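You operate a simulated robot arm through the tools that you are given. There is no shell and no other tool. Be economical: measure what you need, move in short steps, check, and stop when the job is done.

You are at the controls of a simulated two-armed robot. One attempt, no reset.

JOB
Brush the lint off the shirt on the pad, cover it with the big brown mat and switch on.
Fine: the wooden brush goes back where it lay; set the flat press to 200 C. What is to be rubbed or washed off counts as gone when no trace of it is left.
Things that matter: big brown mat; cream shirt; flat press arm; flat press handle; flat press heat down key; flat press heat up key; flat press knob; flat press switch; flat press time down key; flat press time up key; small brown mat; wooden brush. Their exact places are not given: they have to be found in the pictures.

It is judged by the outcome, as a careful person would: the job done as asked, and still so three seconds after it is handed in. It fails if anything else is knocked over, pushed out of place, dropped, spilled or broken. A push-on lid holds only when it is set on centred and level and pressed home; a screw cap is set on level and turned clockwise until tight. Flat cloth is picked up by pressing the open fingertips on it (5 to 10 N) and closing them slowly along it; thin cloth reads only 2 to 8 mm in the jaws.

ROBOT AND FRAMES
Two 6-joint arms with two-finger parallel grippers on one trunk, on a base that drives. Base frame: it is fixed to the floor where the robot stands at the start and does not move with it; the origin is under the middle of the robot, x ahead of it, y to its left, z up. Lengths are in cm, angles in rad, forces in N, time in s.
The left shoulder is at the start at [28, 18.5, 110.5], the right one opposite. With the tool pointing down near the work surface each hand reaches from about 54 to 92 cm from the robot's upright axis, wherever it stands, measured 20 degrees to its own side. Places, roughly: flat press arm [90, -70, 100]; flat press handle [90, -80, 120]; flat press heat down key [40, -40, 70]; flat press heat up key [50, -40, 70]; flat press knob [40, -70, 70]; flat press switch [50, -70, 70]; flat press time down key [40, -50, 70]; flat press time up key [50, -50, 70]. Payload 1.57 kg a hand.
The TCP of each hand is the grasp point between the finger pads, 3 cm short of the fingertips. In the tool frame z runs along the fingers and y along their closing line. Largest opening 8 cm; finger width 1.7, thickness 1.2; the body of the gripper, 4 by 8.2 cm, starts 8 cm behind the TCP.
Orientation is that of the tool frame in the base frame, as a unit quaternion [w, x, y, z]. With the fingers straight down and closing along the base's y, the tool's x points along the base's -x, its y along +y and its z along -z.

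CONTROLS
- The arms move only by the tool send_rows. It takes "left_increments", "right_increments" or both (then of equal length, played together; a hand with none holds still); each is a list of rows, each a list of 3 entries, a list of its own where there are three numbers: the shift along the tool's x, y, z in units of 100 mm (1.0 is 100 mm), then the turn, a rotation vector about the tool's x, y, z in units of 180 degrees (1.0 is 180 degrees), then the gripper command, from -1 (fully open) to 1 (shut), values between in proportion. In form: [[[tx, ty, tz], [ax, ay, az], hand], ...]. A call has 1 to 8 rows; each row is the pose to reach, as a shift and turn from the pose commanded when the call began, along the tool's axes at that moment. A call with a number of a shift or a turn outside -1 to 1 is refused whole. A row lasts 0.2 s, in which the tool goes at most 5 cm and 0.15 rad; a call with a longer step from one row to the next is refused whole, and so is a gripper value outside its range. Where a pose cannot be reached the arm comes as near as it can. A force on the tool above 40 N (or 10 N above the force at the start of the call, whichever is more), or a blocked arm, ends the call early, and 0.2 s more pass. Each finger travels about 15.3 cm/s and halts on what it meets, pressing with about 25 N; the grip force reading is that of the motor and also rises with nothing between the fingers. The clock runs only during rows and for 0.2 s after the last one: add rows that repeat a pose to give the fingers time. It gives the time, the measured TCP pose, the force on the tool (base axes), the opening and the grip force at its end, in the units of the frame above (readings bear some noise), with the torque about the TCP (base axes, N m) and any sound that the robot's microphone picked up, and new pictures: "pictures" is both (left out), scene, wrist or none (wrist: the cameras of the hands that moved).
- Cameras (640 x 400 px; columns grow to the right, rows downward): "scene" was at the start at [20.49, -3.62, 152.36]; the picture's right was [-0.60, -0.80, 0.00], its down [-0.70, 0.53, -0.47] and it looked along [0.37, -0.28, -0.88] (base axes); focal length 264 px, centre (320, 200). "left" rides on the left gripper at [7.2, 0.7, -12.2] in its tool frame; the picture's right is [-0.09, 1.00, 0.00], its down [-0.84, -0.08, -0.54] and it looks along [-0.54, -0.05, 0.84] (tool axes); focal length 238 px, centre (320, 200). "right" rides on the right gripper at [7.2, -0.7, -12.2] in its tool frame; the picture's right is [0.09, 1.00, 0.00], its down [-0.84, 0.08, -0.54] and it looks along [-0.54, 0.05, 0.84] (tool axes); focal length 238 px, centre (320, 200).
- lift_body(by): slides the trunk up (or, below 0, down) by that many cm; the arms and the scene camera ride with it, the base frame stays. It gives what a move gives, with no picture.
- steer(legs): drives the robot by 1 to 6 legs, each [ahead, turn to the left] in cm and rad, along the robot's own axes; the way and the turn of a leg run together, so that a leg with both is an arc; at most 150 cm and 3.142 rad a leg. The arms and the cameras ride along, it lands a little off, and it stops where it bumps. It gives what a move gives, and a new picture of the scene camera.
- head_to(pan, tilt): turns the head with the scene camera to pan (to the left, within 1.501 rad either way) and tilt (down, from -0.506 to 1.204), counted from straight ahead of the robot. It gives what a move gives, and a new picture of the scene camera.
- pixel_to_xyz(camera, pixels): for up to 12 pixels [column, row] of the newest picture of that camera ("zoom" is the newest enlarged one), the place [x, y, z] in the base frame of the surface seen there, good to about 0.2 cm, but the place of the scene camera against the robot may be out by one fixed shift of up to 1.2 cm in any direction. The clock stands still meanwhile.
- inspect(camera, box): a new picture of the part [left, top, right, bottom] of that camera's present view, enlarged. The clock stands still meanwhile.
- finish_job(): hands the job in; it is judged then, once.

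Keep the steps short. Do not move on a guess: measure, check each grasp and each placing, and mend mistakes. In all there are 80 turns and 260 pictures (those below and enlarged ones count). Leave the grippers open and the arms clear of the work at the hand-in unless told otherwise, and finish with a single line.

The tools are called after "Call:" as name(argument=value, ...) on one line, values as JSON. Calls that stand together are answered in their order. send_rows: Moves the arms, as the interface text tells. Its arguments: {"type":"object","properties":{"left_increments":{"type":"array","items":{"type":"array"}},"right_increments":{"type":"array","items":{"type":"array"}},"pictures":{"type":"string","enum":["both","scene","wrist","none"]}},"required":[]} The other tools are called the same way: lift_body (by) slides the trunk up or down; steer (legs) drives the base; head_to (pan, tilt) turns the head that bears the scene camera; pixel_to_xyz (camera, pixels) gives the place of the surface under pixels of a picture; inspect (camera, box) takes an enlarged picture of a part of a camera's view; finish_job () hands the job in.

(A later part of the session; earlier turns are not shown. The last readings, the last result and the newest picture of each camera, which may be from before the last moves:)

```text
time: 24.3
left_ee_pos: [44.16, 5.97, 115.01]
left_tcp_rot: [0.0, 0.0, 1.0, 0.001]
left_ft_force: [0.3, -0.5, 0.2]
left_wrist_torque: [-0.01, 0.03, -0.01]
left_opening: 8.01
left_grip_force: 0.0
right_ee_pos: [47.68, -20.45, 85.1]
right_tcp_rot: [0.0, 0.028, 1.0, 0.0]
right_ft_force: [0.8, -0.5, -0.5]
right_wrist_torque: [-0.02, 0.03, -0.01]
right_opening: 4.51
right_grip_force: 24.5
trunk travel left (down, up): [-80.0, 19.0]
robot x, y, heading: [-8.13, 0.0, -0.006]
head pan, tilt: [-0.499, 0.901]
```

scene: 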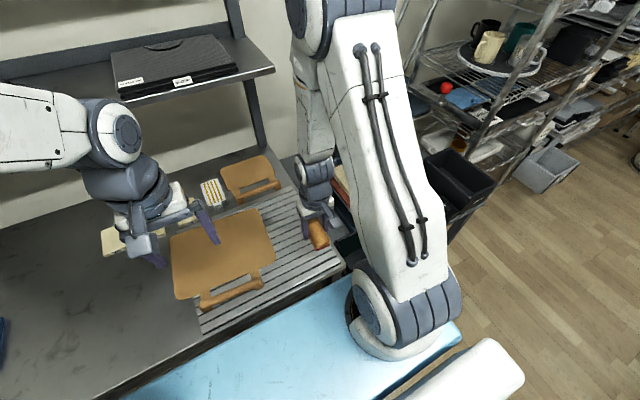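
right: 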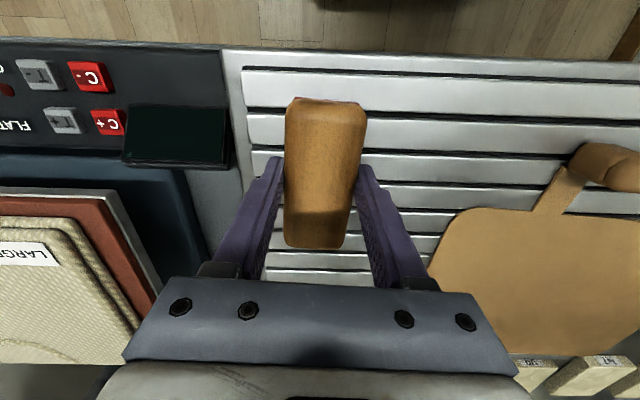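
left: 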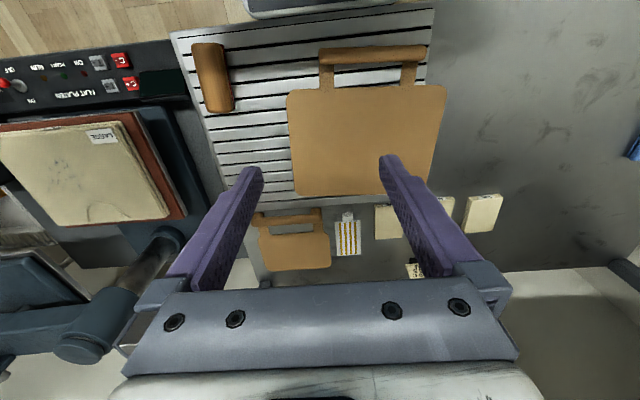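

Matches the original view. Lower 0.2 more, open, and rise.

Call:
send_rows(right_increments=[[[0, 0, 0.02], [0, 0, 0], 0.6], [[0, 0, 0.02], [0, 0, 0], 0.1], [[0, 0, 0.02], [0, 0, 0], -0.5], [[0, 0, 0.02], [0, 0, 0], -1], [[0, 0, 0.02], [0, 0, 0], -1], [[0, 0, -0.4], [0, 0, 0], -1], [[0, 0, -0.8], [0, 0, 0], -1], [[0, 0, -0.9], [0, 0, 0], -1]], pictures="wrist")

Call:
pixel_to_xyz(camera="right", pixels=[[323, 100], [318, 190]])

```text
time: 26.1
left_ee_pos: [44.14, 6.09, 115.09]
left_tcp_rot: [0.0, 0.0, 1.0, 0.0]
left_ft_force: [0.3, -0.5, 0.0]
left_wrist_torque: [0.02, -0.03, 0.01]
left_opening: 8.01
left_grip_force: 0.0
right_ee_pos: [47.64, -20.42, 94.04]
right_tcp_rot: [0.0, 0.027, 1.0, 0.0]
right_ft_force: [0.2, 0.2, -0.1]
right_wrist_torque: [0.01, -0.02, -0.02]
right_opening: 8.01
right_grip_force: 0.0
trunk travel left (down, up): [-80.0, 19.0]
robot x, y, heading: [-8.03, -0.16, -0.004]
head pan, tilt: [-0.499, 0.901]
```

right: 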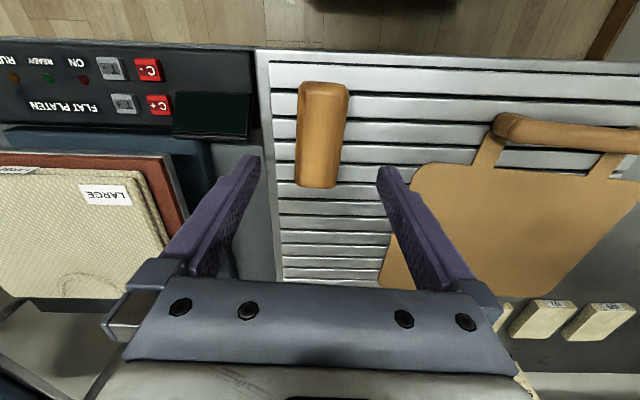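

```text
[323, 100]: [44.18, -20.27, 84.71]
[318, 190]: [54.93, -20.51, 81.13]
```

Brush is back in place. Now study the big mat's handle with the left camera.

Call:
send_rows(left_increments=[[[0.3, 0, 0], [0, 0, 0], -1], [[0.3, 0, 0], [0, 0, 0], -1]], pictures="wrist")

Call:
inspect(camera="right", box=[470, 90, 640, 200])

Call:
inspect(camera="scene", box=[150, 190, 300, 330])

```text
time: 26.7
left_ee_pos: [41.09, 5.93, 115.05]
left_tcp_rot: [0.0, 0.0, 1.0, -0.001]
left_ft_force: [0.6, 0.3, 1.2]
left_wrist_torque: [0.0, -0.01, 0.03]
left_opening: 8.02
left_grip_force: 0.2
right_ee_pos: [47.76, -20.34, 94.19]
right_tcp_rot: [0.0, 0.028, 1.0, 0.0]
right_ft_force: [-0.6, 0.9, 0.4]
right_wrist_torque: [-0.01, -0.04, -0.01]
right_opening: 8.02
right_grip_force: 0.1
trunk travel left (down, up): [-80.0, 19.0]
robot x, y, heading: [-8.13, -0.38, -0.001]
head pan, tilt: [-0.499, 0.901]
```

left: 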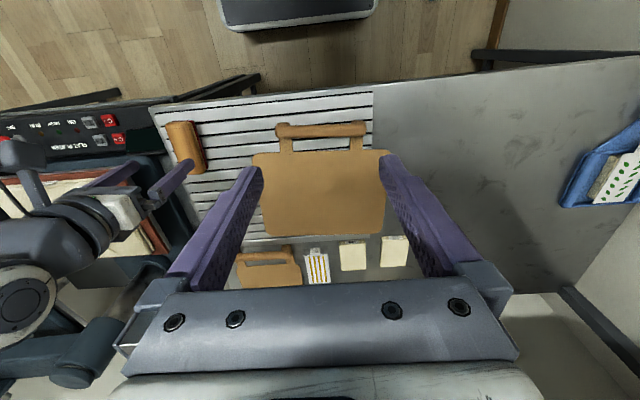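

```text
3.64 times, centred on (555, 145) of right
```

zoom: 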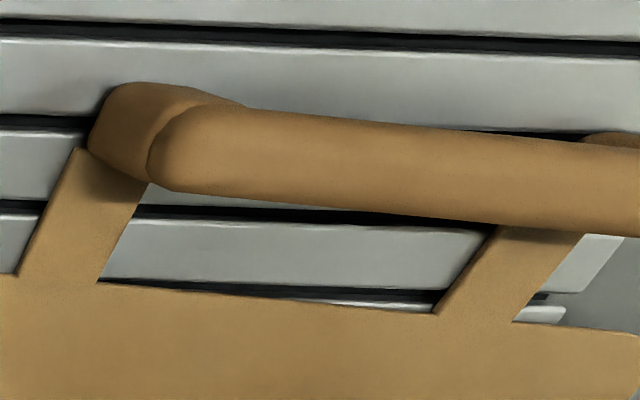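

```text
2.86 times, centred on (225, 260) of scene
```

zoom: 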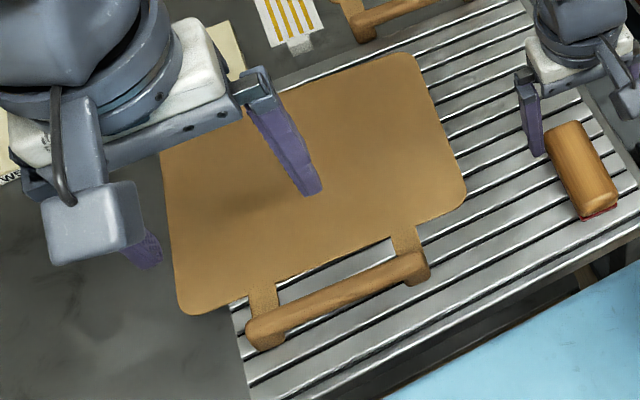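

Handle is a rod between two tabs (y ≈ -2…12). I'll measure the mat precisely, then clear the left arm and back the base a bit more so the right hand can take the rod.

Call:
pixel_to_xyz(camera="left", pixels=[[252, 165], [262, 225], [260, 155], [380, 155], [385, 180], [383, 230], [270, 234], [280, 133], [322, 131], [363, 129], [322, 125], [322, 137]])

Call:
send_rows(left_increments=[[[0, 0.45, 0], [0, 0, 0], -1], [[0, 0.9, 0], [0, 0, 0], -1], [[0, 1.0, 0], [0, 0, 0], -1]], right_increments=[[[0, 0, -0.3], [0, 0, 0.04], -1], [[0, 0, -0.5], [0, 0, 0.08], -1], [[0, 0, -0.5], [0, 0, 0.12], -1]], pictures="none")

Call:
send_rows(left_increments=[[[0, 0.45, 0], [0, 0, 0], -1], [[0, 0.9, 0], [0, 0, 0], -1], [[0, 1.0, 0], [0, 0, 0], -1]], right_increments=[[[0, 0, 0], [0, 0, 0.045], -1], [[0, 0, 0], [0, 0, 0.09], -1], [[0, 0, 0], [0, 0, 0.135], -1]], pictures="none")

Call:
steer(legs=[[-6, 0]])

```text
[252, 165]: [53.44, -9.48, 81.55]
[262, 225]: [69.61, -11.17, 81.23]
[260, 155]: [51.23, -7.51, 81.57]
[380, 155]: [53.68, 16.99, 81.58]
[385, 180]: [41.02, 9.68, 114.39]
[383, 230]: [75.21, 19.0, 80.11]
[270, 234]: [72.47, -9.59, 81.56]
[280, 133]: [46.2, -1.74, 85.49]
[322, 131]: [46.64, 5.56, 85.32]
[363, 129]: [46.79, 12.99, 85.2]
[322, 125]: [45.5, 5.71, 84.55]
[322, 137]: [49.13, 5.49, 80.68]
```

```text
time: 27.5
left_ee_pos: [41.33, 15.78, 115.06]
left_tcp_rot: [-0.001, 0.0, 1.0, 0.0]
left_ft_force: [-0.4, 0.2, 0.4]
left_wrist_torque: [-0.02, -0.02, 0.02]
left_opening: 8.0
left_grip_force: 0.0
right_ee_pos: [47.72, -20.49, 99.03]
right_tcp_rot: [-0.001, 0.215, 0.977, -0.001]
right_ft_force: [-0.4, 0.4, 0.1]
right_wrist_torque: [0.03, -0.01, 0.02]
right_opening: 7.99
right_grip_force: 0.0
trunk travel left (down, up): [-80.0, 19.0]
robot x, y, heading: [-7.83, -0.14, -0.0]
head pan, tilt: [-0.499, 0.901]
```

```text
time: 28.3
left_ee_pos: [41.15, 25.85, 115.02]
left_tcp_rot: [0.0, 0.0, 1.0, 0.0]
left_ft_force: [0.4, 0.0, -0.3]
left_wrist_torque: [0.01, 0.01, -0.01]
left_opening: 8.01
left_grip_force: 0.0
right_ee_pos: [47.81, -20.32, 99.09]
right_tcp_rot: [-0.001, 0.417, 0.909, 0.0]
right_ft_force: [-0.6, 0.4, 0.3]
right_wrist_torque: [0.04, 0.02, 0.0]
right_opening: 8.02
right_grip_force: 0.0
trunk travel left (down, up): [-80.0, 19.0]
robot x, y, heading: [-8.0, 0.31, 0.002]
head pan, tilt: [-0.499, 0.901]
```

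```text
time: 29.2
left_ee_pos: [35.1, 25.82, 115.03]
left_tcp_rot: [0.0, 0.002, 1.0, 0.0]
left_ft_force: [-0.2, 0.5, 0.5]
left_wrist_torque: [0.05, -0.01, 0.0]
left_opening: 8.02
left_grip_force: 0.0
right_ee_pos: [41.76, -20.36, 99.09]
right_tcp_rot: [-0.001, 0.416, 0.91, 0.0]
right_ft_force: [0.6, 0.4, -0.4]
right_wrist_torque: [-0.02, 0.07, 0.02]
right_opening: 7.98
right_grip_force: 0.0
trunk travel left (down, up): [-80.0, 19.0]
robot x, y, heading: [-13.99, 0.04, -0.0]
head pan, tilt: [-0.499, 0.901]
```

scene: 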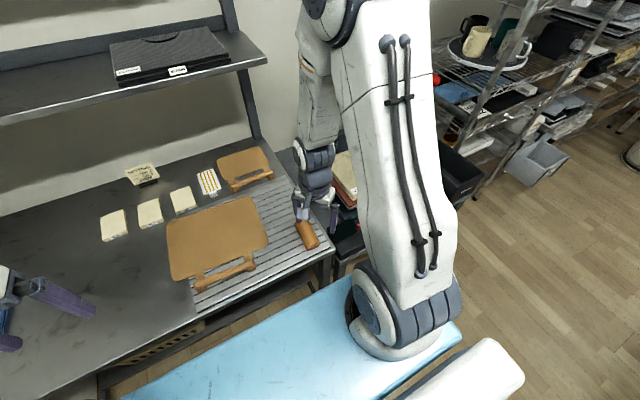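

Finish turning the wrist so the fingers close across the rod (along x).

Call:
send_rows(right_increments=[[[0, 0, 0], [0, 0, 0.045], -1], [[0, 0, 0], [0, 0, 0.09], -1], [[0, 0, 0], [0, 0, 0.135], -1], [[0, 0, 0], [0, 0, 0.175], -1], [[0, 0, 0], [0, 0, 0.211], -1], [[0, 0, 0], [0, 0, 0.211], -1]], pictures="wrist")

Call:
send_rows(right_increments=[[[0.45, 0.1, 0], [0, 0, 0], -1], [[0.9, 0.3, 0], [0, 0, 0], -1], [[1.0, 0.3, 0], [0, 0, 0], -1]], pictures="wrist")

```text
time: 30.6
left_ee_pos: [35.1, 25.82, 115.04]
left_tcp_rot: [0.001, 0.0, 1.0, 0.0]
left_ft_force: [0.0, -0.2, -0.7]
left_wrist_torque: [-0.04, 0.0, -0.01]
left_opening: 8.0
left_grip_force: 0.1
right_ee_pos: [41.73, -20.47, 99.0]
right_tcp_rot: [-0.001, 0.69, 0.724, 0.0]
right_ft_force: [-0.9, -0.3, 0.0]
right_wrist_torque: [0.01, 0.0, 0.02]
right_opening: 7.99
right_grip_force: 0.1
trunk travel left (down, up): [-80.0, 19.0]
robot x, y, heading: [-13.62, -0.29, 0.002]
head pan, tilt: [-0.499, 0.901]
```

right: 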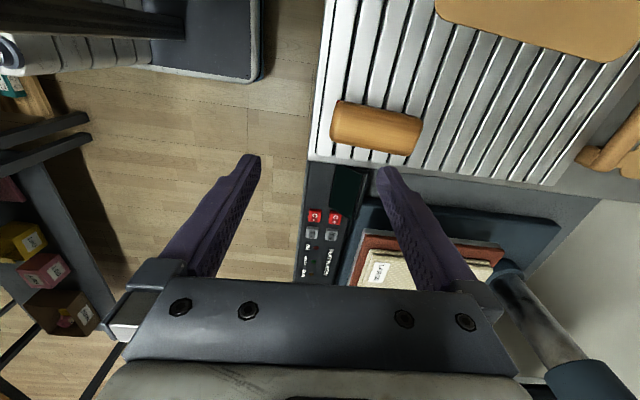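

```text
time: 31.4
left_ee_pos: [35.08, 25.89, 115.01]
left_tcp_rot: [0.0, 0.0, 1.0, 0.0]
left_ft_force: [0.1, -0.4, -0.4]
left_wrist_torque: [0.0, 0.04, 0.01]
left_opening: 8.02
left_grip_force: 0.1
right_ee_pos: [44.22, -10.19, 98.87]
right_tcp_rot: [-0.001, 0.689, 0.725, -0.001]
right_ft_force: [0.4, 0.1, 0.4]
right_wrist_torque: [-0.01, 0.02, -0.03]
right_opening: 8.01
right_grip_force: 0.2
trunk travel left (down, up): [-80.0, 19.0]
robot x, y, heading: [-14.0, -0.26, 0.0]
head pan, tilt: [-0.499, 0.901]
```

right: 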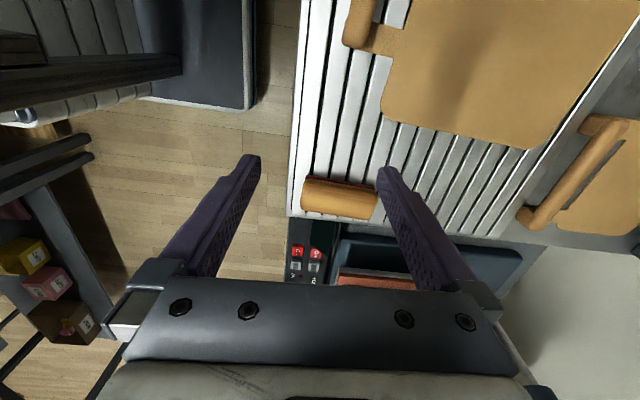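

Call:
send_rows(right_increments=[[[0.45, 0.1, 0], [0, 0, 0], -1], [[0.9, 0.25, 0], [0, 0, 0], -1], [[1.0, 0.307, 0], [0, 0, 0], -1]], pictures="none")

Call:
send_rows(right_increments=[[[0.4, 0, 0], [0, 0, 0], -1], [[0.57, 0, 0.2], [0, 0, 0], -1], [[0.57, 0, 0.6], [0, 0, 0], -1], [[0.57, 0, 0.6], [0, 0, 0], -1]], pictures="wrist")

```text
time: 32.2
left_ee_pos: [35.16, 25.79, 115.07]
left_tcp_rot: [0.0, 0.0, 1.0, 0.0]
left_ft_force: [-0.4, 0.0, 0.9]
left_wrist_torque: [-0.01, -0.03, -0.02]
left_opening: 8.0
left_grip_force: 0.1
right_ee_pos: [46.79, -0.09, 98.9]
right_tcp_rot: [0.0, 0.689, 0.725, -0.001]
right_ft_force: [0.7, 1.2, 0.4]
right_wrist_torque: [-0.04, -0.03, 0.02]
right_opening: 8.01
right_grip_force: 0.1
trunk travel left (down, up): [-80.0, 19.0]
robot x, y, heading: [-14.33, 0.36, -0.005]
head pan, tilt: [-0.499, 0.901]
```

```text
time: 33.2
left_ee_pos: [35.12, 25.81, 115.05]
left_tcp_rot: [0.0, 0.0, 1.0, 0.001]
left_ft_force: [0.7, 0.8, -0.3]
left_wrist_torque: [0.01, 0.0, 0.01]
left_opening: 8.0
left_grip_force: 0.1
right_ee_pos: [46.5, 5.66, 92.94]
right_tcp_rot: [-0.001, 0.689, 0.725, -0.001]
right_ft_force: [0.2, 0.5, 0.1]
right_wrist_torque: [0.0, 0.03, 0.0]
right_opening: 8.0
right_grip_force: 0.1
trunk travel left (down, up): [-80.0, 19.0]
robot x, y, heading: [-14.33, 0.12, 0.001]
head pan, tilt: [-0.499, 0.901]
```

right: 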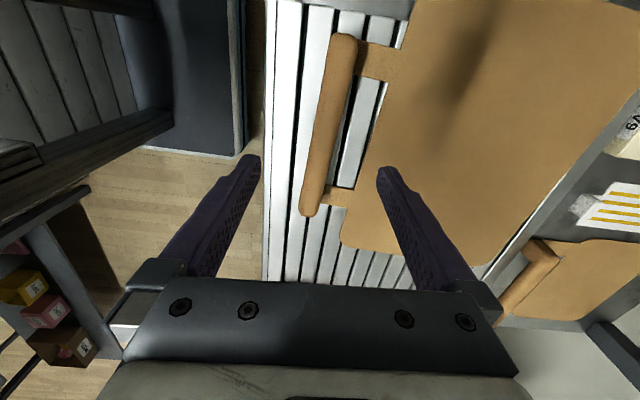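

I'll measure the rod and window edges from here.

Call:
pixel_to_xyz(camera="right", pixels=[[344, 45], [328, 120], [310, 200], [316, 120], [340, 120], [370, 130], [350, 190], [345, 235], [365, 160], [342, 150], [390, 80]])

Call:
inspect(camera="right", box=[280, 20, 440, 260])

```text
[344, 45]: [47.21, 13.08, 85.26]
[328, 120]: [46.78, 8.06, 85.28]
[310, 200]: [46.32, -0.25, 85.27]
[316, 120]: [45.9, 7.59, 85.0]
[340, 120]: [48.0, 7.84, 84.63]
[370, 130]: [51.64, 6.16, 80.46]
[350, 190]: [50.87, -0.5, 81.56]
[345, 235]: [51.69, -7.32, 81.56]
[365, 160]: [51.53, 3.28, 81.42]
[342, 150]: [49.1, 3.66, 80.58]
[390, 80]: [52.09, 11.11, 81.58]
```

```text
1.67 times, centred on (360, 140) of right
```

zoom: 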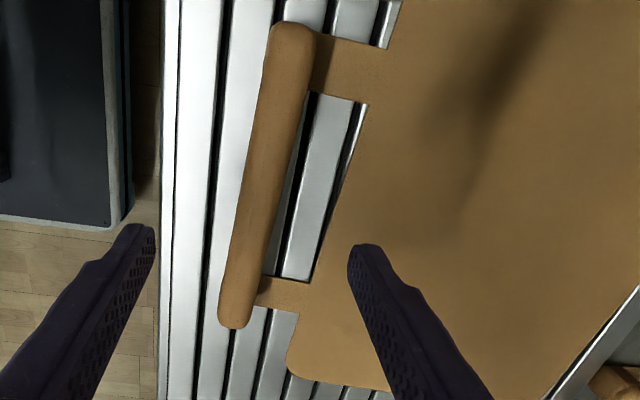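

Rod centre (46.7, 5.6), ≈ 2.2 wide, top 85.3. Narrow the jaws to 5 cm, lower to TCP 84.6, and close.

Call:
send_rows(right_increments=[[[0, 0.02, 0], [0, 0, 0], -0.25], [[0, 0.02, 0.4], [0, 0, 0], -0.25], [[0, 0.02, 0.7], [0, 0, 0], -0.25], [[0, 0.02, 0.83], [0, 0, 0], -0.25], [[0, 0.02, 0.83], [0, 0, 0], 0.1], [[0, 0.02, 0.83], [0, 0, 0], 0.5], [[0, 0.02, 0.83], [0, 0, 0], 1], [[0, 0.02, 0.83], [0, 0, 0], 1]], pictures="wrist")

```text
time: 35.0
left_ee_pos: [35.09, 25.79, 115.01]
left_tcp_rot: [0.0, 0.0, 1.0, 0.0]
left_ft_force: [0.3, 0.8, -0.4]
left_wrist_torque: [0.0, 0.0, -0.03]
left_opening: 8.0
left_grip_force: 0.0
right_ee_pos: [46.67, 5.58, 84.7]
right_tcp_rot: [0.0, 0.689, 0.725, -0.001]
right_ft_force: [0.7, -1.8, -0.3]
right_wrist_torque: [0.17, -0.27, -0.37]
right_opening: 2.37
right_grip_force: 25.0
trunk travel left (down, up): [-80.0, 19.0]
robot x, y, heading: [-13.99, 0.21, 0.003]
head pan, tilt: [-0.499, 0.901]
```

right: 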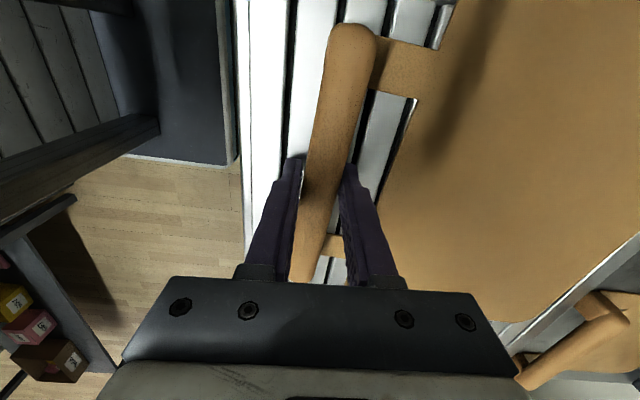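

Rod held (2.4 cm, 25 N). Test lift of 3 cm.

Call:
send_rows(right_increments=[[[0, 0, -0.08], [0, 0, 0], 1], [[0, 0, -0.16], [0, 0, 0], 1], [[0, 0, -0.24], [0, 0, 0], 1], [[0, 0, -0.3], [0, 0, 0], 1], [[0, 0, -0.3], [0, 0, 0], 1]], pictures="both")

Call:
inspect(camera="scene", box=[140, 140, 340, 320])

```text
time: 36.2
left_ee_pos: [35.03, 25.67, 115.05]
left_tcp_rot: [0.0, 0.0, 1.0, 0.0]
left_ft_force: [0.6, 0.7, -0.5]
left_wrist_torque: [-0.02, 0.01, 0.02]
left_opening: 7.99
left_grip_force: 0.1
right_ee_pos: [46.7, 5.68, 87.69]
right_tcp_rot: [-0.001, 0.689, 0.725, -0.001]
right_ft_force: [-0.9, 0.8, -2.2]
right_wrist_torque: [-0.03, 0.23, 0.03]
right_opening: 2.18
right_grip_force: 24.9
trunk travel left (down, up): [-80.0, 19.0]
robot x, y, heading: [-14.4, 0.21, 0.0]
head pan, tilt: [-0.499, 0.901]
```

scene: 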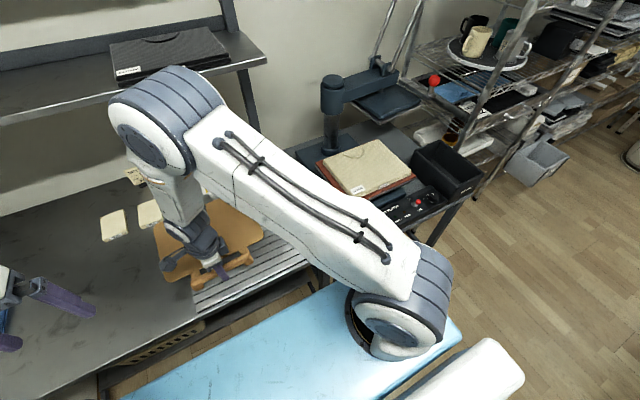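
right: 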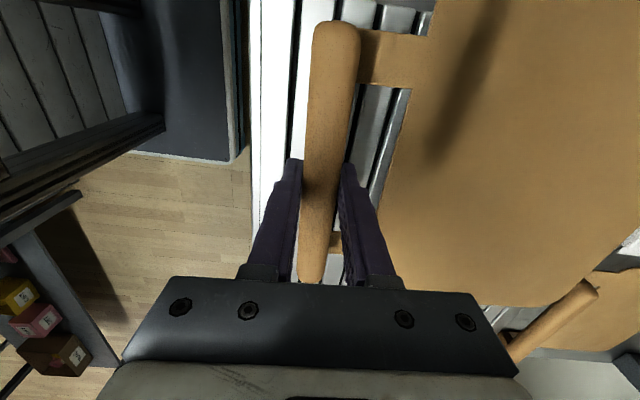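

```text
2.22 times, centred on (240, 230) of scene
```

zoom: 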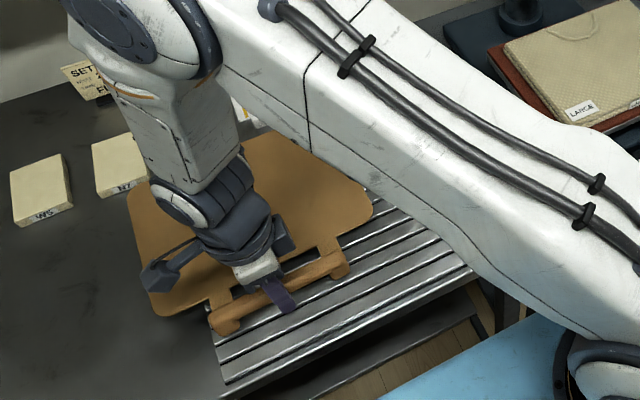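

Check whether the mat hangs level: near vs far heights.

Call:
pixel_to_xyz(camera="right", pixels=[[400, 50], [430, 130], [400, 250], [500, 100], [560, 60], [600, 200], [480, 290], [380, 60], [335, 60]])

Call:
pixel_to_xyz(camera="scene", pixels=[[160, 230], [175, 268], [250, 225], [262, 237], [220, 205]])

```text
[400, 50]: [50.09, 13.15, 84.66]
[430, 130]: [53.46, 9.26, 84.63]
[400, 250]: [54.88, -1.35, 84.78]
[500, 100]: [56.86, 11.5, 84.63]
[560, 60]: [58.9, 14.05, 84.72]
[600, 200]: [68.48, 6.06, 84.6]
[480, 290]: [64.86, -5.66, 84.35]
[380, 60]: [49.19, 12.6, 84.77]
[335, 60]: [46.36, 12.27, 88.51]
```

```text
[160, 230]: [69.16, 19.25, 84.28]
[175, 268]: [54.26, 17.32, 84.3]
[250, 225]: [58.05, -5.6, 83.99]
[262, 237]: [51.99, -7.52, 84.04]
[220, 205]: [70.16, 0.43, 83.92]
```

The mat is rigid and hangs level at TCP-3.05. Measure the shirt corners, platen, and mat from the present view.

Call:
inspect(camera="scene", box=[300, 60, 500, 230])

Call:
pixel_to_xyz(camera="scene", pixels=[[325, 161], [356, 195], [413, 173], [377, 141], [320, 165], [356, 103], [381, 122], [423, 100], [398, 78], [330, 110]])

Call:
send_rows(right_increments=[[[0, 0, -0.3], [0, 0, 0], 1], [[0, 0, -0.6], [0, 0, 0], 1], [[0, 0, -0.75], [0, 0, 0], 1], [[0, 0, -0.75], [0, 0, 0], 1]], pictures="both")

```text
2.35 times, centred on (400, 145) of scene
```

zoom: 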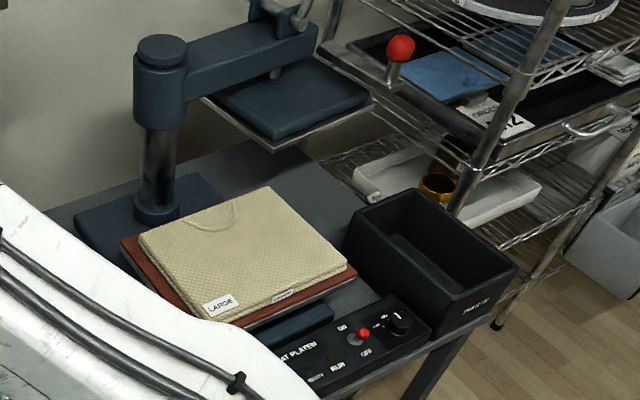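

```text
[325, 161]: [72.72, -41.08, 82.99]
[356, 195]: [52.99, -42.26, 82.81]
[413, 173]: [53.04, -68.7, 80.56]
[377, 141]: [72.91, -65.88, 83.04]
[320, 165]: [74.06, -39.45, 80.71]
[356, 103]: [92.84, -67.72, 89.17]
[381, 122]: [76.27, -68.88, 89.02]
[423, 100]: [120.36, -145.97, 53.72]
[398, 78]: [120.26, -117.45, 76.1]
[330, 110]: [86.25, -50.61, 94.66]
```

```text
time: 37.2
left_ee_pos: [35.09, 25.83, 115.16]
left_tcp_rot: [0.0, -0.001, 1.0, 0.0]
left_ft_force: [-0.3, 0.2, 0.1]
left_wrist_torque: [0.0, -0.01, -0.01]
left_opening: 8.0
left_grip_force: 0.1
right_ee_pos: [46.76, 5.54, 95.2]
right_tcp_rot: [-0.001, 0.689, 0.725, 0.0]
right_ft_force: [0.9, 0.1, -2.0]
right_wrist_torque: [-0.02, 0.26, 0.02]
right_opening: 2.18
right_grip_force: 25.3
trunk travel left (down, up): [-80.0, 19.0]
robot x, y, heading: [-14.19, 0.13, -0.002]
head pan, tilt: [-0.499, 0.901]
```

scene: 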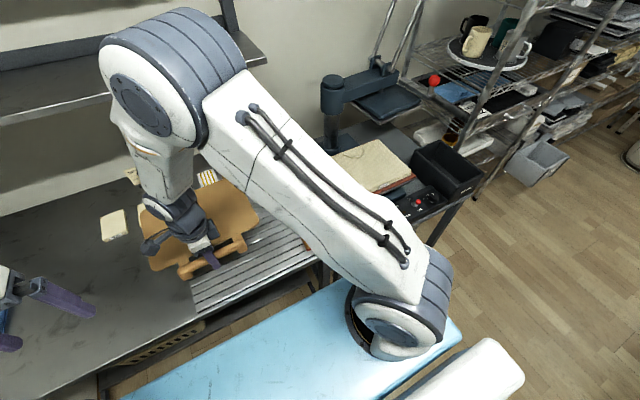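
right: 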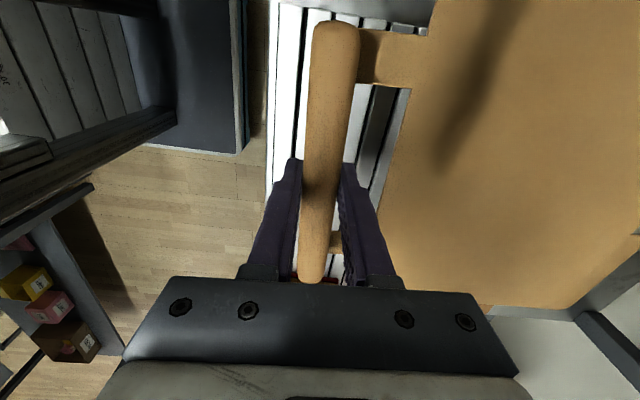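

Call:
pixel_to_xyz(camera="scene", pixels=[[150, 268], [147, 262], [257, 222], [252, 236], [226, 181], [245, 197], [215, 200]])

Call:
pixel_to_xyz(camera="right", pixels=[[400, 150], [392, 200], [420, 100], [480, 303], [550, 305], [636, 240], [610, 275], [580, 306], [380, 290]])

Call:
inspect(camera="scene", box=[100, 150, 300, 300])

```text
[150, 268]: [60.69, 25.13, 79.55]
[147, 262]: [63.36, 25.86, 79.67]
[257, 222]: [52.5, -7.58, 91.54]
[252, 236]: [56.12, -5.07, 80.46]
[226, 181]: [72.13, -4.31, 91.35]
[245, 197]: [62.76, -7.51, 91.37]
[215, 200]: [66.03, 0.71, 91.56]
```

```text
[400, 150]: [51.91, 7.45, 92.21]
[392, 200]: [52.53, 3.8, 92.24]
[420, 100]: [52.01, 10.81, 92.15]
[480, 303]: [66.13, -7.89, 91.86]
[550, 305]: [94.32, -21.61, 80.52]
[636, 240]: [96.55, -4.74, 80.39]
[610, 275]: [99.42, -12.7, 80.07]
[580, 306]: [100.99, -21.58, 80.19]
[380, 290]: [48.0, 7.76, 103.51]
```

```text
2.67 times, centred on (200, 225) of scene
```

zoom: 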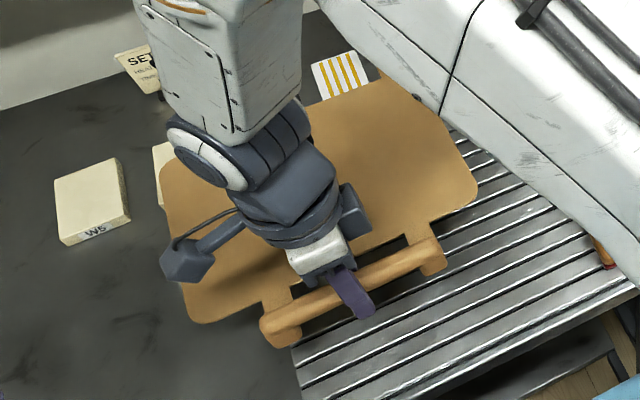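

Call:
pixel_to_xyz(camera="zoom", pixels=[[165, 190], [175, 260], [184, 305], [205, 318], [240, 305], [470, 170], [473, 195], [440, 215], [405, 92], [380, 80], [330, 92], [445, 125]])

```text
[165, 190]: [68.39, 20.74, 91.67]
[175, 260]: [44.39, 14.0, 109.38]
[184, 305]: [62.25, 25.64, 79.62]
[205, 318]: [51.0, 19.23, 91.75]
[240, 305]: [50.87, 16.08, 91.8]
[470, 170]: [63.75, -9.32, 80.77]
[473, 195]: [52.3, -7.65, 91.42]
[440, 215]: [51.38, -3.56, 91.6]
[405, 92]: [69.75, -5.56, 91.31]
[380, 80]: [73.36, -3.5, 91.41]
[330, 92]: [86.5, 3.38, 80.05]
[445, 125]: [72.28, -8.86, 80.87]
```

Mat ≈ 28 × 22.5 cm, shirt ≈ 25.5 × 21.5, so alignment matters. Carry the mat across at z 95 (bottom ≈ 91.5, above everything), about 60 cm toward -y.

Call:
send_rows(right_increments=[[[-0.4, -0.02, 0], [0, 0, 0.008], 1], [[-0.8, -0.04, 0], [0, 0, 0.0156], 1], [[-1.0, -0.05, 0], [0, 0, 0.0156], 1]], pictures="none")

Call:
send_rows(right_increments=[[[-0.4, 0, 0], [0, 0, 0], 1], [[-0.8, 0, 0], [0, 0, 0], 1], [[-1.0, 0, 0], [0, 0, 0], 1]], pictures="scene")

Call:
send_rows(right_increments=[[[-0.4, 0, 0], [0, 0, 0], 1], [[-0.8, 0, 0], [0, 0, 0], 1], [[-1.0, 0, 0], [0, 0, 0], 1]], pictures="scene")

```text
time: 38.0
left_ee_pos: [35.07, 25.74, 114.96]
left_tcp_rot: [0.0, 0.0, 1.0, 0.0]
left_ft_force: [-0.5, -0.2, -0.2]
left_wrist_torque: [0.0, 0.03, -0.01]
left_opening: 8.0
left_grip_force: 0.0
right_ee_pos: [46.68, -4.56, 95.24]
right_tcp_rot: [-0.001, 0.706, 0.708, 0.0]
right_ft_force: [0.1, 0.3, -1.7]
right_wrist_torque: [0.02, 0.27, 0.03]
right_opening: 2.18
right_grip_force: 25.1
trunk travel left (down, up): [-80.0, 19.0]
robot x, y, heading: [-13.91, 0.02, 0.001]
head pan, tilt: [-0.499, 0.901]
```

```text
time: 38.8
left_ee_pos: [35.03, 25.77, 115.04]
left_tcp_rot: [0.0, 0.0, 1.0, 0.0]
left_ft_force: [0.0, 0.2, 0.5]
left_wrist_torque: [-0.02, -0.01, 0.01]
left_opening: 7.99
left_grip_force: 0.0
right_ee_pos: [46.56, -14.44, 95.45]
right_tcp_rot: [-0.001, 0.706, 0.708, 0.0]
right_ft_force: [0.2, -0.1, -2.5]
right_wrist_torque: [0.01, 0.24, 0.03]
right_opening: 2.19
right_grip_force: 25.1
trunk travel left (down, up): [-80.0, 19.0]
robot x, y, heading: [-13.95, -0.14, -0.002]
head pan, tilt: [-0.499, 0.901]
```

scene: 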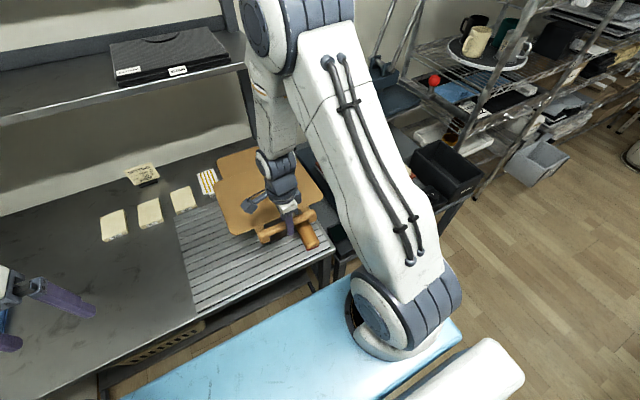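

```text
time: 39.6
left_ee_pos: [35.05, 25.65, 115.11]
left_tcp_rot: [0.001, 0.0, 1.0, 0.0]
left_ft_force: [-0.6, 0.2, 1.1]
left_wrist_torque: [0.0, -0.02, -0.03]
left_opening: 8.0
left_grip_force: 0.0
right_ee_pos: [46.64, -24.28, 95.28]
right_tcp_rot: [-0.002, 0.706, 0.708, -0.002]
right_ft_force: [0.7, 0.3, -1.7]
right_wrist_torque: [0.02, 0.28, 0.0]
right_opening: 2.15
right_grip_force: 25.2
trunk travel left (down, up): [-80.0, 19.0]
robot x, y, heading: [-14.11, 0.03, 0.002]
head pan, tilt: [-0.499, 0.901]
```

scene: 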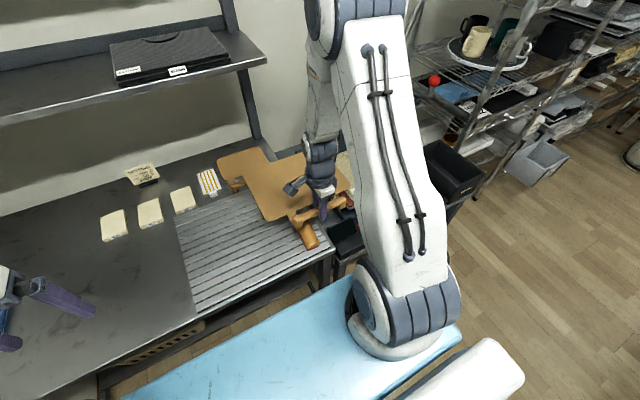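

Call:
send_rows(right_increments=[[[-0.4, 0, 0], [0, 0, 0], 1], [[-0.8, 0, 0], [0, 0, 0], 1], [[-1.0, 0, 0], [0, 0, 0], 1]], pictures="none")

Call:
send_rows(right_increments=[[[-0.4, 0.05, 0], [0, 0, 0], 1], [[-0.8, 0.11, 0], [0, 0, 0], 1], [[-1.0, 0.11, 0], [0, 0, 0], 1]], pictures="both")

```text
time: 40.4
left_ee_pos: [35.11, 25.72, 115.0]
left_tcp_rot: [0.0, 0.0, 1.0, 0.0]
left_ft_force: [1.6, -1.6, 0.1]
left_wrist_torque: [-0.02, -0.01, 0.01]
left_opening: 7.99
left_grip_force: 0.1
right_ee_pos: [46.7, -34.31, 95.26]
right_tcp_rot: [-0.001, 0.706, 0.708, -0.001]
right_ft_force: [-0.9, 0.4, -3.0]
right_wrist_torque: [0.02, 0.23, -0.01]
right_opening: 2.18
right_grip_force: 24.8
trunk travel left (down, up): [-80.0, 19.0]
robot x, y, heading: [-14.05, 0.25, -0.001]
head pan, tilt: [-0.499, 0.901]
```

```text
time: 41.2
left_ee_pos: [35.03, 25.8, 115.01]
left_tcp_rot: [0.0, -0.001, 1.0, 0.0]
left_ft_force: [0.4, 0.8, -0.1]
left_wrist_torque: [-0.01, 0.0, -0.02]
left_opening: 8.01
left_grip_force: 0.1
right_ee_pos: [47.72, -44.54, 95.34]
right_tcp_rot: [-0.002, 0.706, 0.708, 0.0]
right_ft_force: [0.1, 0.2, -3.0]
right_wrist_torque: [0.01, 0.25, 0.02]
right_opening: 2.18
right_grip_force: 24.4
trunk travel left (down, up): [-80.0, 19.0]
robot x, y, heading: [-14.13, -0.13, 0.005]
head pan, tilt: [-0.499, 0.901]
```

scene: 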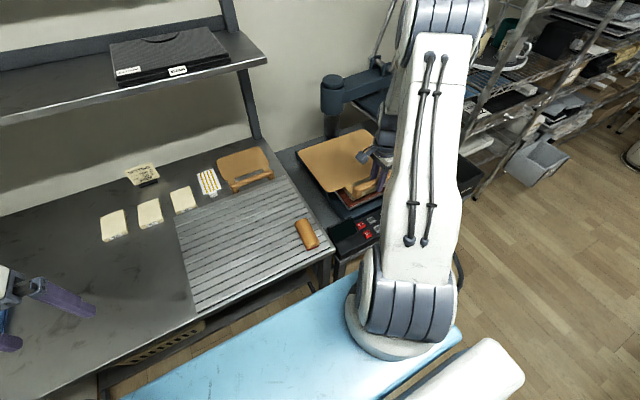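
right: 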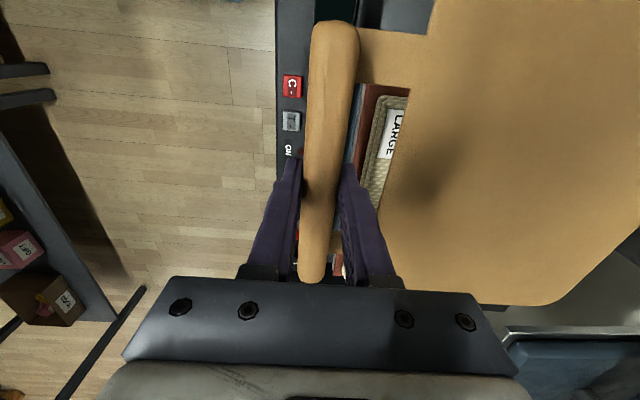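

The mat's left and far edges are visible now; measure them in the scene view (same camera as the shirt).

Call:
inspect(camera="scene", box=[280, 110, 400, 230])

Call:
pixel_to_xyz(camera="zoom", pixels=[[320, 200]])

```text
3.33 times, centred on (340, 170) of scene
```

zoom: 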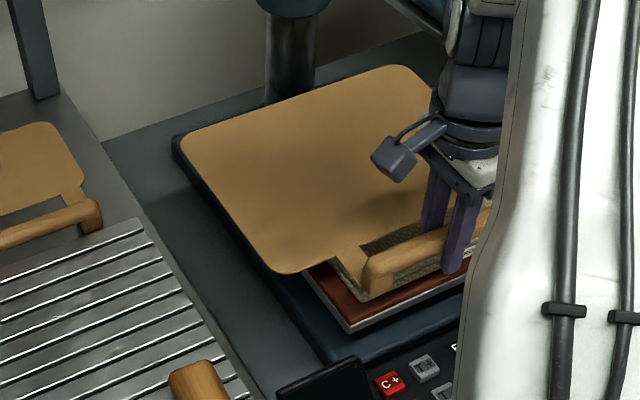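

```text
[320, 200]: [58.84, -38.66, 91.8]
```

Call:
pixel_to_xyz(camera="zoom", pixels=[[184, 150], [200, 180], [245, 242], [275, 270], [300, 270], [330, 258], [235, 122], [340, 83], [400, 68], [200, 137], [260, 262], [425, 78]])

Call:
pixel_to_xyz(camera="right", pixels=[[395, 120], [385, 180], [430, 20], [500, 302], [550, 303], [638, 225], [600, 265], [450, 300], [370, 150], [385, 110], [395, 250], [410, 280]])

```text
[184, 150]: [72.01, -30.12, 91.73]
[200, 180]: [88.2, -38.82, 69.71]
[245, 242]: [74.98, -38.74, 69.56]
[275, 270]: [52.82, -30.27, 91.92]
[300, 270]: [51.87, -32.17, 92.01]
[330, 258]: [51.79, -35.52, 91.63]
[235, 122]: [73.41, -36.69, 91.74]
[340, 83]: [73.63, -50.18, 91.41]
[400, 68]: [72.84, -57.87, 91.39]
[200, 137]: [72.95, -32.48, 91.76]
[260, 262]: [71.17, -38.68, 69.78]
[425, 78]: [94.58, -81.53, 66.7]
```

```text
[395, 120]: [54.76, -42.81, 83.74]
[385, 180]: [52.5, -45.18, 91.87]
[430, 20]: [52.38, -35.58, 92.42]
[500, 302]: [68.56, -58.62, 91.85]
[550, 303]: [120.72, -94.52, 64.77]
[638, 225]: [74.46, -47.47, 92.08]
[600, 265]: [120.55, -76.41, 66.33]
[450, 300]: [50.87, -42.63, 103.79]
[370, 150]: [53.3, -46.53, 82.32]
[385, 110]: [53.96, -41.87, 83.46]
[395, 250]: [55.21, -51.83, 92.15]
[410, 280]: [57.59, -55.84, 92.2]
```

Mat edges relative to TCP: x +4.7…+26.7, y ±14. Target TCP ≈ (48.1, -54.1). Lower to z 90 then move across.

Call:
send_rows(right_increments=[[[0, 0, 0.3], [0, 0, 0], 1], [[0, 0, 0.53], [0, 0, 0], 1], [[-0.35, 0.02, 0.53], [0, 0, 0], 1], [[-0.7, 0.04, 0.53], [0, 0, 0], 1], [[-0.955, 0.04, 0.53], [0, 0, 0], 1], [[-0.955, 0.04, 0.53], [0, 0, 0], 1]], pictures="both")

Call:
inspect(camera="scene", box=[280, 110, 440, 230])

Call:
inspect(camera="right", box=[280, 0, 640, 320])

```text
time: 42.6
left_ee_pos: [35.13, 25.73, 115.06]
left_tcp_rot: [0.0, 0.0, 1.0, 0.0]
left_ft_force: [-1.2, 0.3, 0.0]
left_wrist_torque: [-0.01, 0.01, 0.0]
left_opening: 8.01
left_grip_force: 0.1
right_ee_pos: [48.24, -53.98, 89.89]
right_tcp_rot: [-0.001, 0.707, 0.708, -0.001]
right_ft_force: [-0.4, 0.4, -1.8]
right_wrist_torque: [0.0, 0.26, 0.04]
right_opening: 2.16
right_grip_force: 25.1
trunk travel left (down, up): [-80.0, 19.0]
robot x, y, heading: [-14.0, -0.37, -0.001]
head pan, tilt: [-0.499, 0.901]
```

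scene: 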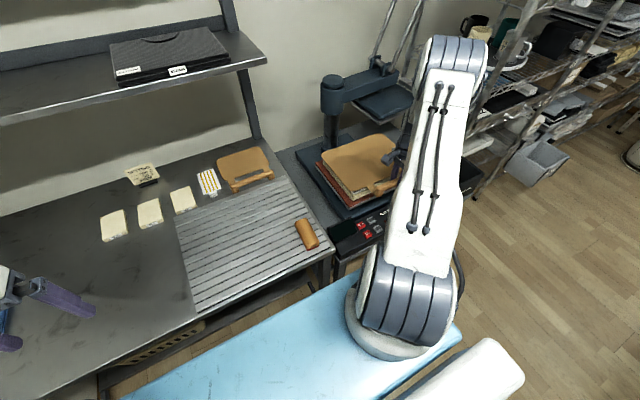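
right: 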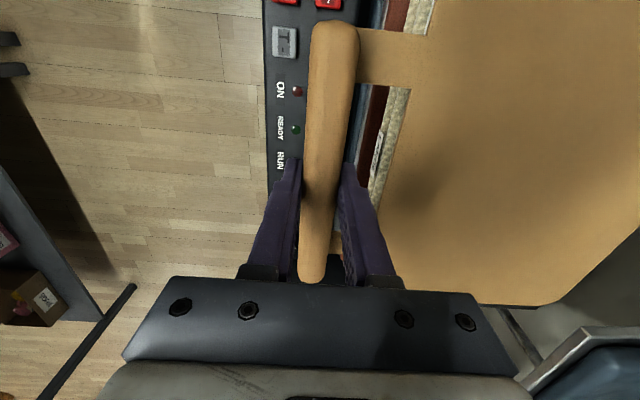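

```text
3.33 times, centred on (360, 170) of scene
```

zoom: 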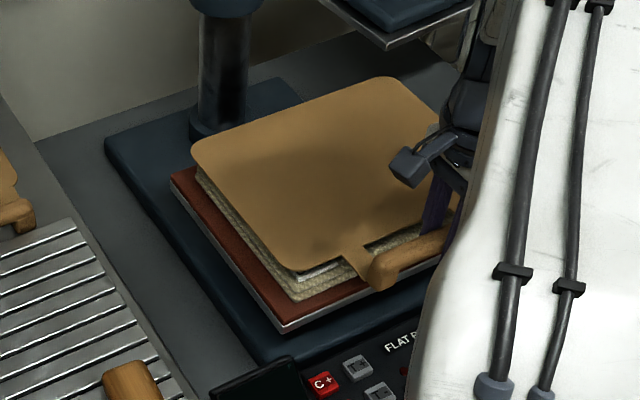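

```text
1.25 times, centred on (460, 160) of right
```

zoom: 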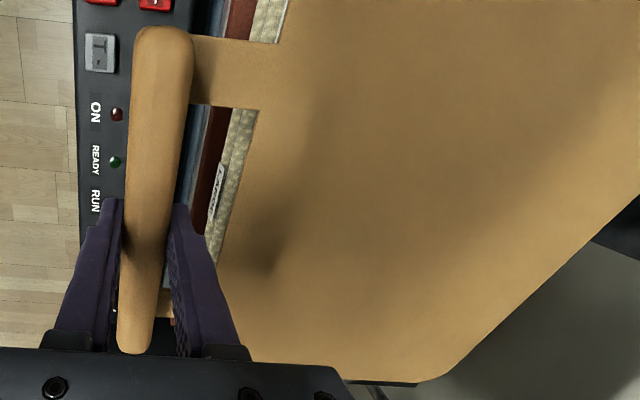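

Call:
pixel_to_xyz(camera="zoom", pixels=[[222, 130], [212, 180], [257, 120], [240, 180], [253, 20], [285, 25], [228, 110], [330, 375], [450, 360], [246, 120]])

Call:
inspect(camera="scene", box=[310, 120, 410, 220])

```text
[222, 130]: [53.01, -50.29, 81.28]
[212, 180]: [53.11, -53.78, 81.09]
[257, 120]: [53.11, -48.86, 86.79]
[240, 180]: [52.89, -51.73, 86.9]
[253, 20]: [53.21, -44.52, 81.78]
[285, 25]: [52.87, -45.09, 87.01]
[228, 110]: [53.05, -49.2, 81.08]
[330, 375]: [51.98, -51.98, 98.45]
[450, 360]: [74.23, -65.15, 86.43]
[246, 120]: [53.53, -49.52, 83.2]
```

```text
4.00 times, centred on (360, 170) of scene
```

zoom: 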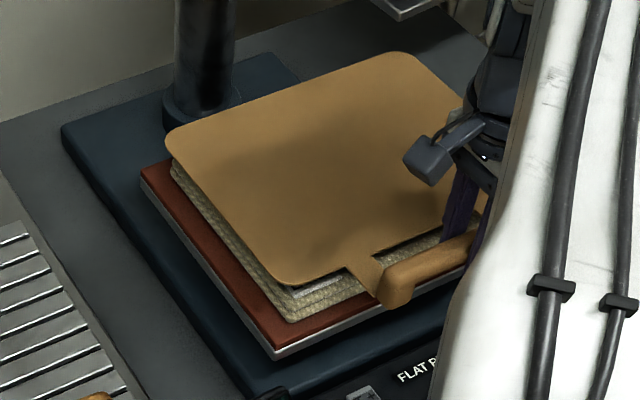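

Call:
pixel_to_xyz(camera="zoom", pixels=[[168, 150], [195, 190], [245, 250], [300, 282], [175, 175], [190, 200], [240, 265], [265, 292], [290, 318], [310, 316], [250, 95], [405, 55]])

```text
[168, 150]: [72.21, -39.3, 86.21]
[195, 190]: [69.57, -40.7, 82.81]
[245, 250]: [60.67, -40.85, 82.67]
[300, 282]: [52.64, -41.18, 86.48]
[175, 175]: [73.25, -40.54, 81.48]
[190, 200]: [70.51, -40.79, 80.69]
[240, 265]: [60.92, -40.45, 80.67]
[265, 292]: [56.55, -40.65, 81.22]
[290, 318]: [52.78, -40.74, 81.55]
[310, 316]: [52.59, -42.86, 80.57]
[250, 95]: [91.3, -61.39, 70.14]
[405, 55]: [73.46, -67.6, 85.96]
```

Centred: margins ≈ 1.2/1.4 cm sideways and 0.4/0.8 near/far. Shift 0.15 toward me and lower to just above contact (TCP 87.3).

Call:
send_rows(right_increments=[[[0, -0.015, 0.1], [0, 0, 0], 1], [[0, -0.015, 0.2], [0, 0, 0], 1], [[0, -0.015, 0.26], [0, 0, 0], 1], [[0, -0.015, 0.26], [0, 0, 0], 1]], pictures="none")

Call:
send_rows(right_increments=[[[0, 0, 0.015], [0, 0, 0], 1], [[0, 0, 0.025], [0, 0, 0], 1], [[0, 0, 0.025], [0, 0, 0], 1]], pictures="both")

Call:
inspect(camera="scene", box=[310, 120, 410, 220])

```text
time: 43.6
left_ee_pos: [34.99, 25.84, 115.1]
left_tcp_rot: [0.0, 0.0, 1.0, -0.001]
left_ft_force: [0.6, -0.5, 0.0]
left_wrist_torque: [0.0, 0.0, 0.01]
left_opening: 7.98
left_grip_force: 0.0
right_ee_pos: [48.13, -54.02, 87.33]
right_tcp_rot: [-0.001, 0.706, 0.708, -0.001]
right_ft_force: [-0.6, -0.7, -2.3]
right_wrist_torque: [0.02, 0.25, -0.01]
right_opening: 2.18
right_grip_force: 24.5
trunk travel left (down, up): [-80.0, 19.0]
robot x, y, heading: [-14.19, -0.01, 0.004]
head pan, tilt: [-0.499, 0.901]
```

```text
time: 44.4
left_ee_pos: [35.18, 25.79, 115.09]
left_tcp_rot: [0.0, 0.001, 1.0, 0.0]
left_ft_force: [-0.3, 0.2, 0.2]
left_wrist_torque: [-0.02, 0.01, -0.03]
left_opening: 8.01
left_grip_force: 0.2
right_ee_pos: [48.11, -53.95, 87.08]
right_tcp_rot: [-0.001, 0.706, 0.708, -0.001]
right_ft_force: [0.4, -0.2, -0.1]
right_wrist_torque: [-0.28, -0.28, 0.0]
right_opening: 2.17
right_grip_force: 25.3
trunk travel left (down, up): [-80.0, 19.0]
robot x, y, heading: [-13.93, -0.43, 0.003]
head pan, tilt: [-0.499, 0.901]
```

scene: 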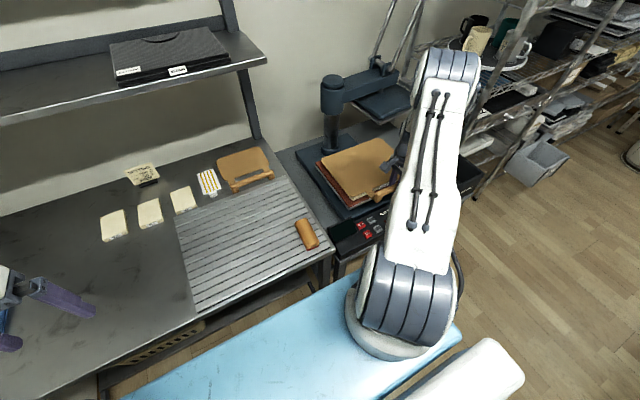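
right: 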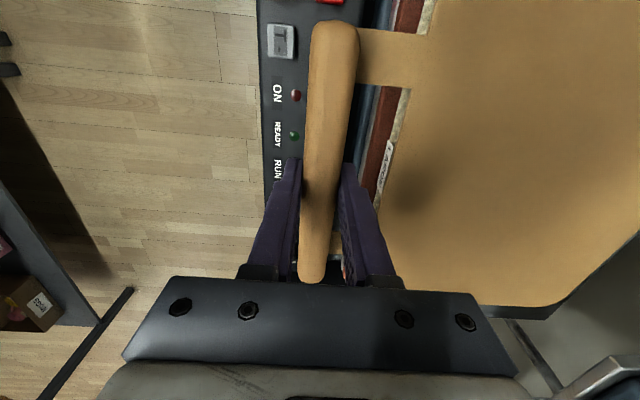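

```text
4.00 times, centred on (360, 170) of scene
```

zoom: 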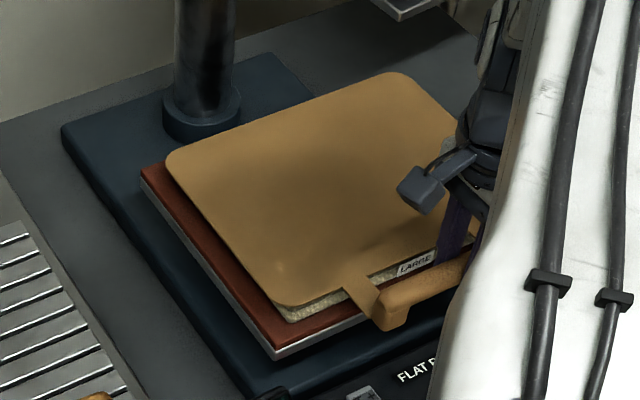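

Contact made (weight off). Check near-edge coverage before releasing.

Call:
pixel_to_xyz(camera="right", pixels=[[412, 95], [403, 95], [397, 95], [393, 130], [385, 160], [432, 5], [425, 15], [420, 15]])

Call:
pixel_to_xyz(camera="zoom", pixels=[[185, 195], [230, 250], [300, 302], [290, 318], [330, 308], [330, 290], [395, 78], [300, 105], [280, 318]])

Call:
inspect(camera="right", box=[350, 0, 450, 230])

```text
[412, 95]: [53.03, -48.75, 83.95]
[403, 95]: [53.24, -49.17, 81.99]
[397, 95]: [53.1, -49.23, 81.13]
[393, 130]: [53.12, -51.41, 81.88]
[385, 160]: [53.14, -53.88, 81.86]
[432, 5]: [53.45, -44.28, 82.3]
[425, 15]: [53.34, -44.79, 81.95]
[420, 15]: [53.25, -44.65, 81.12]
```

```text
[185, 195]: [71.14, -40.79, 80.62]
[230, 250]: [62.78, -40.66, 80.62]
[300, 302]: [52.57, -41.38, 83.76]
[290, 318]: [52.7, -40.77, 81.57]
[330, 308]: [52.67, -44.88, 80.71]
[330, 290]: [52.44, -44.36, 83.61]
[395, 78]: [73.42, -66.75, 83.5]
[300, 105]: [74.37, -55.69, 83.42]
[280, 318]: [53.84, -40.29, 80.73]
```

```text
1.74 times, centred on (400, 115) of right
```

zoom: 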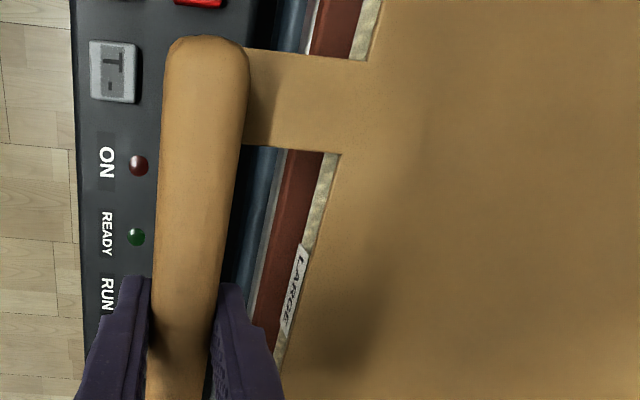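

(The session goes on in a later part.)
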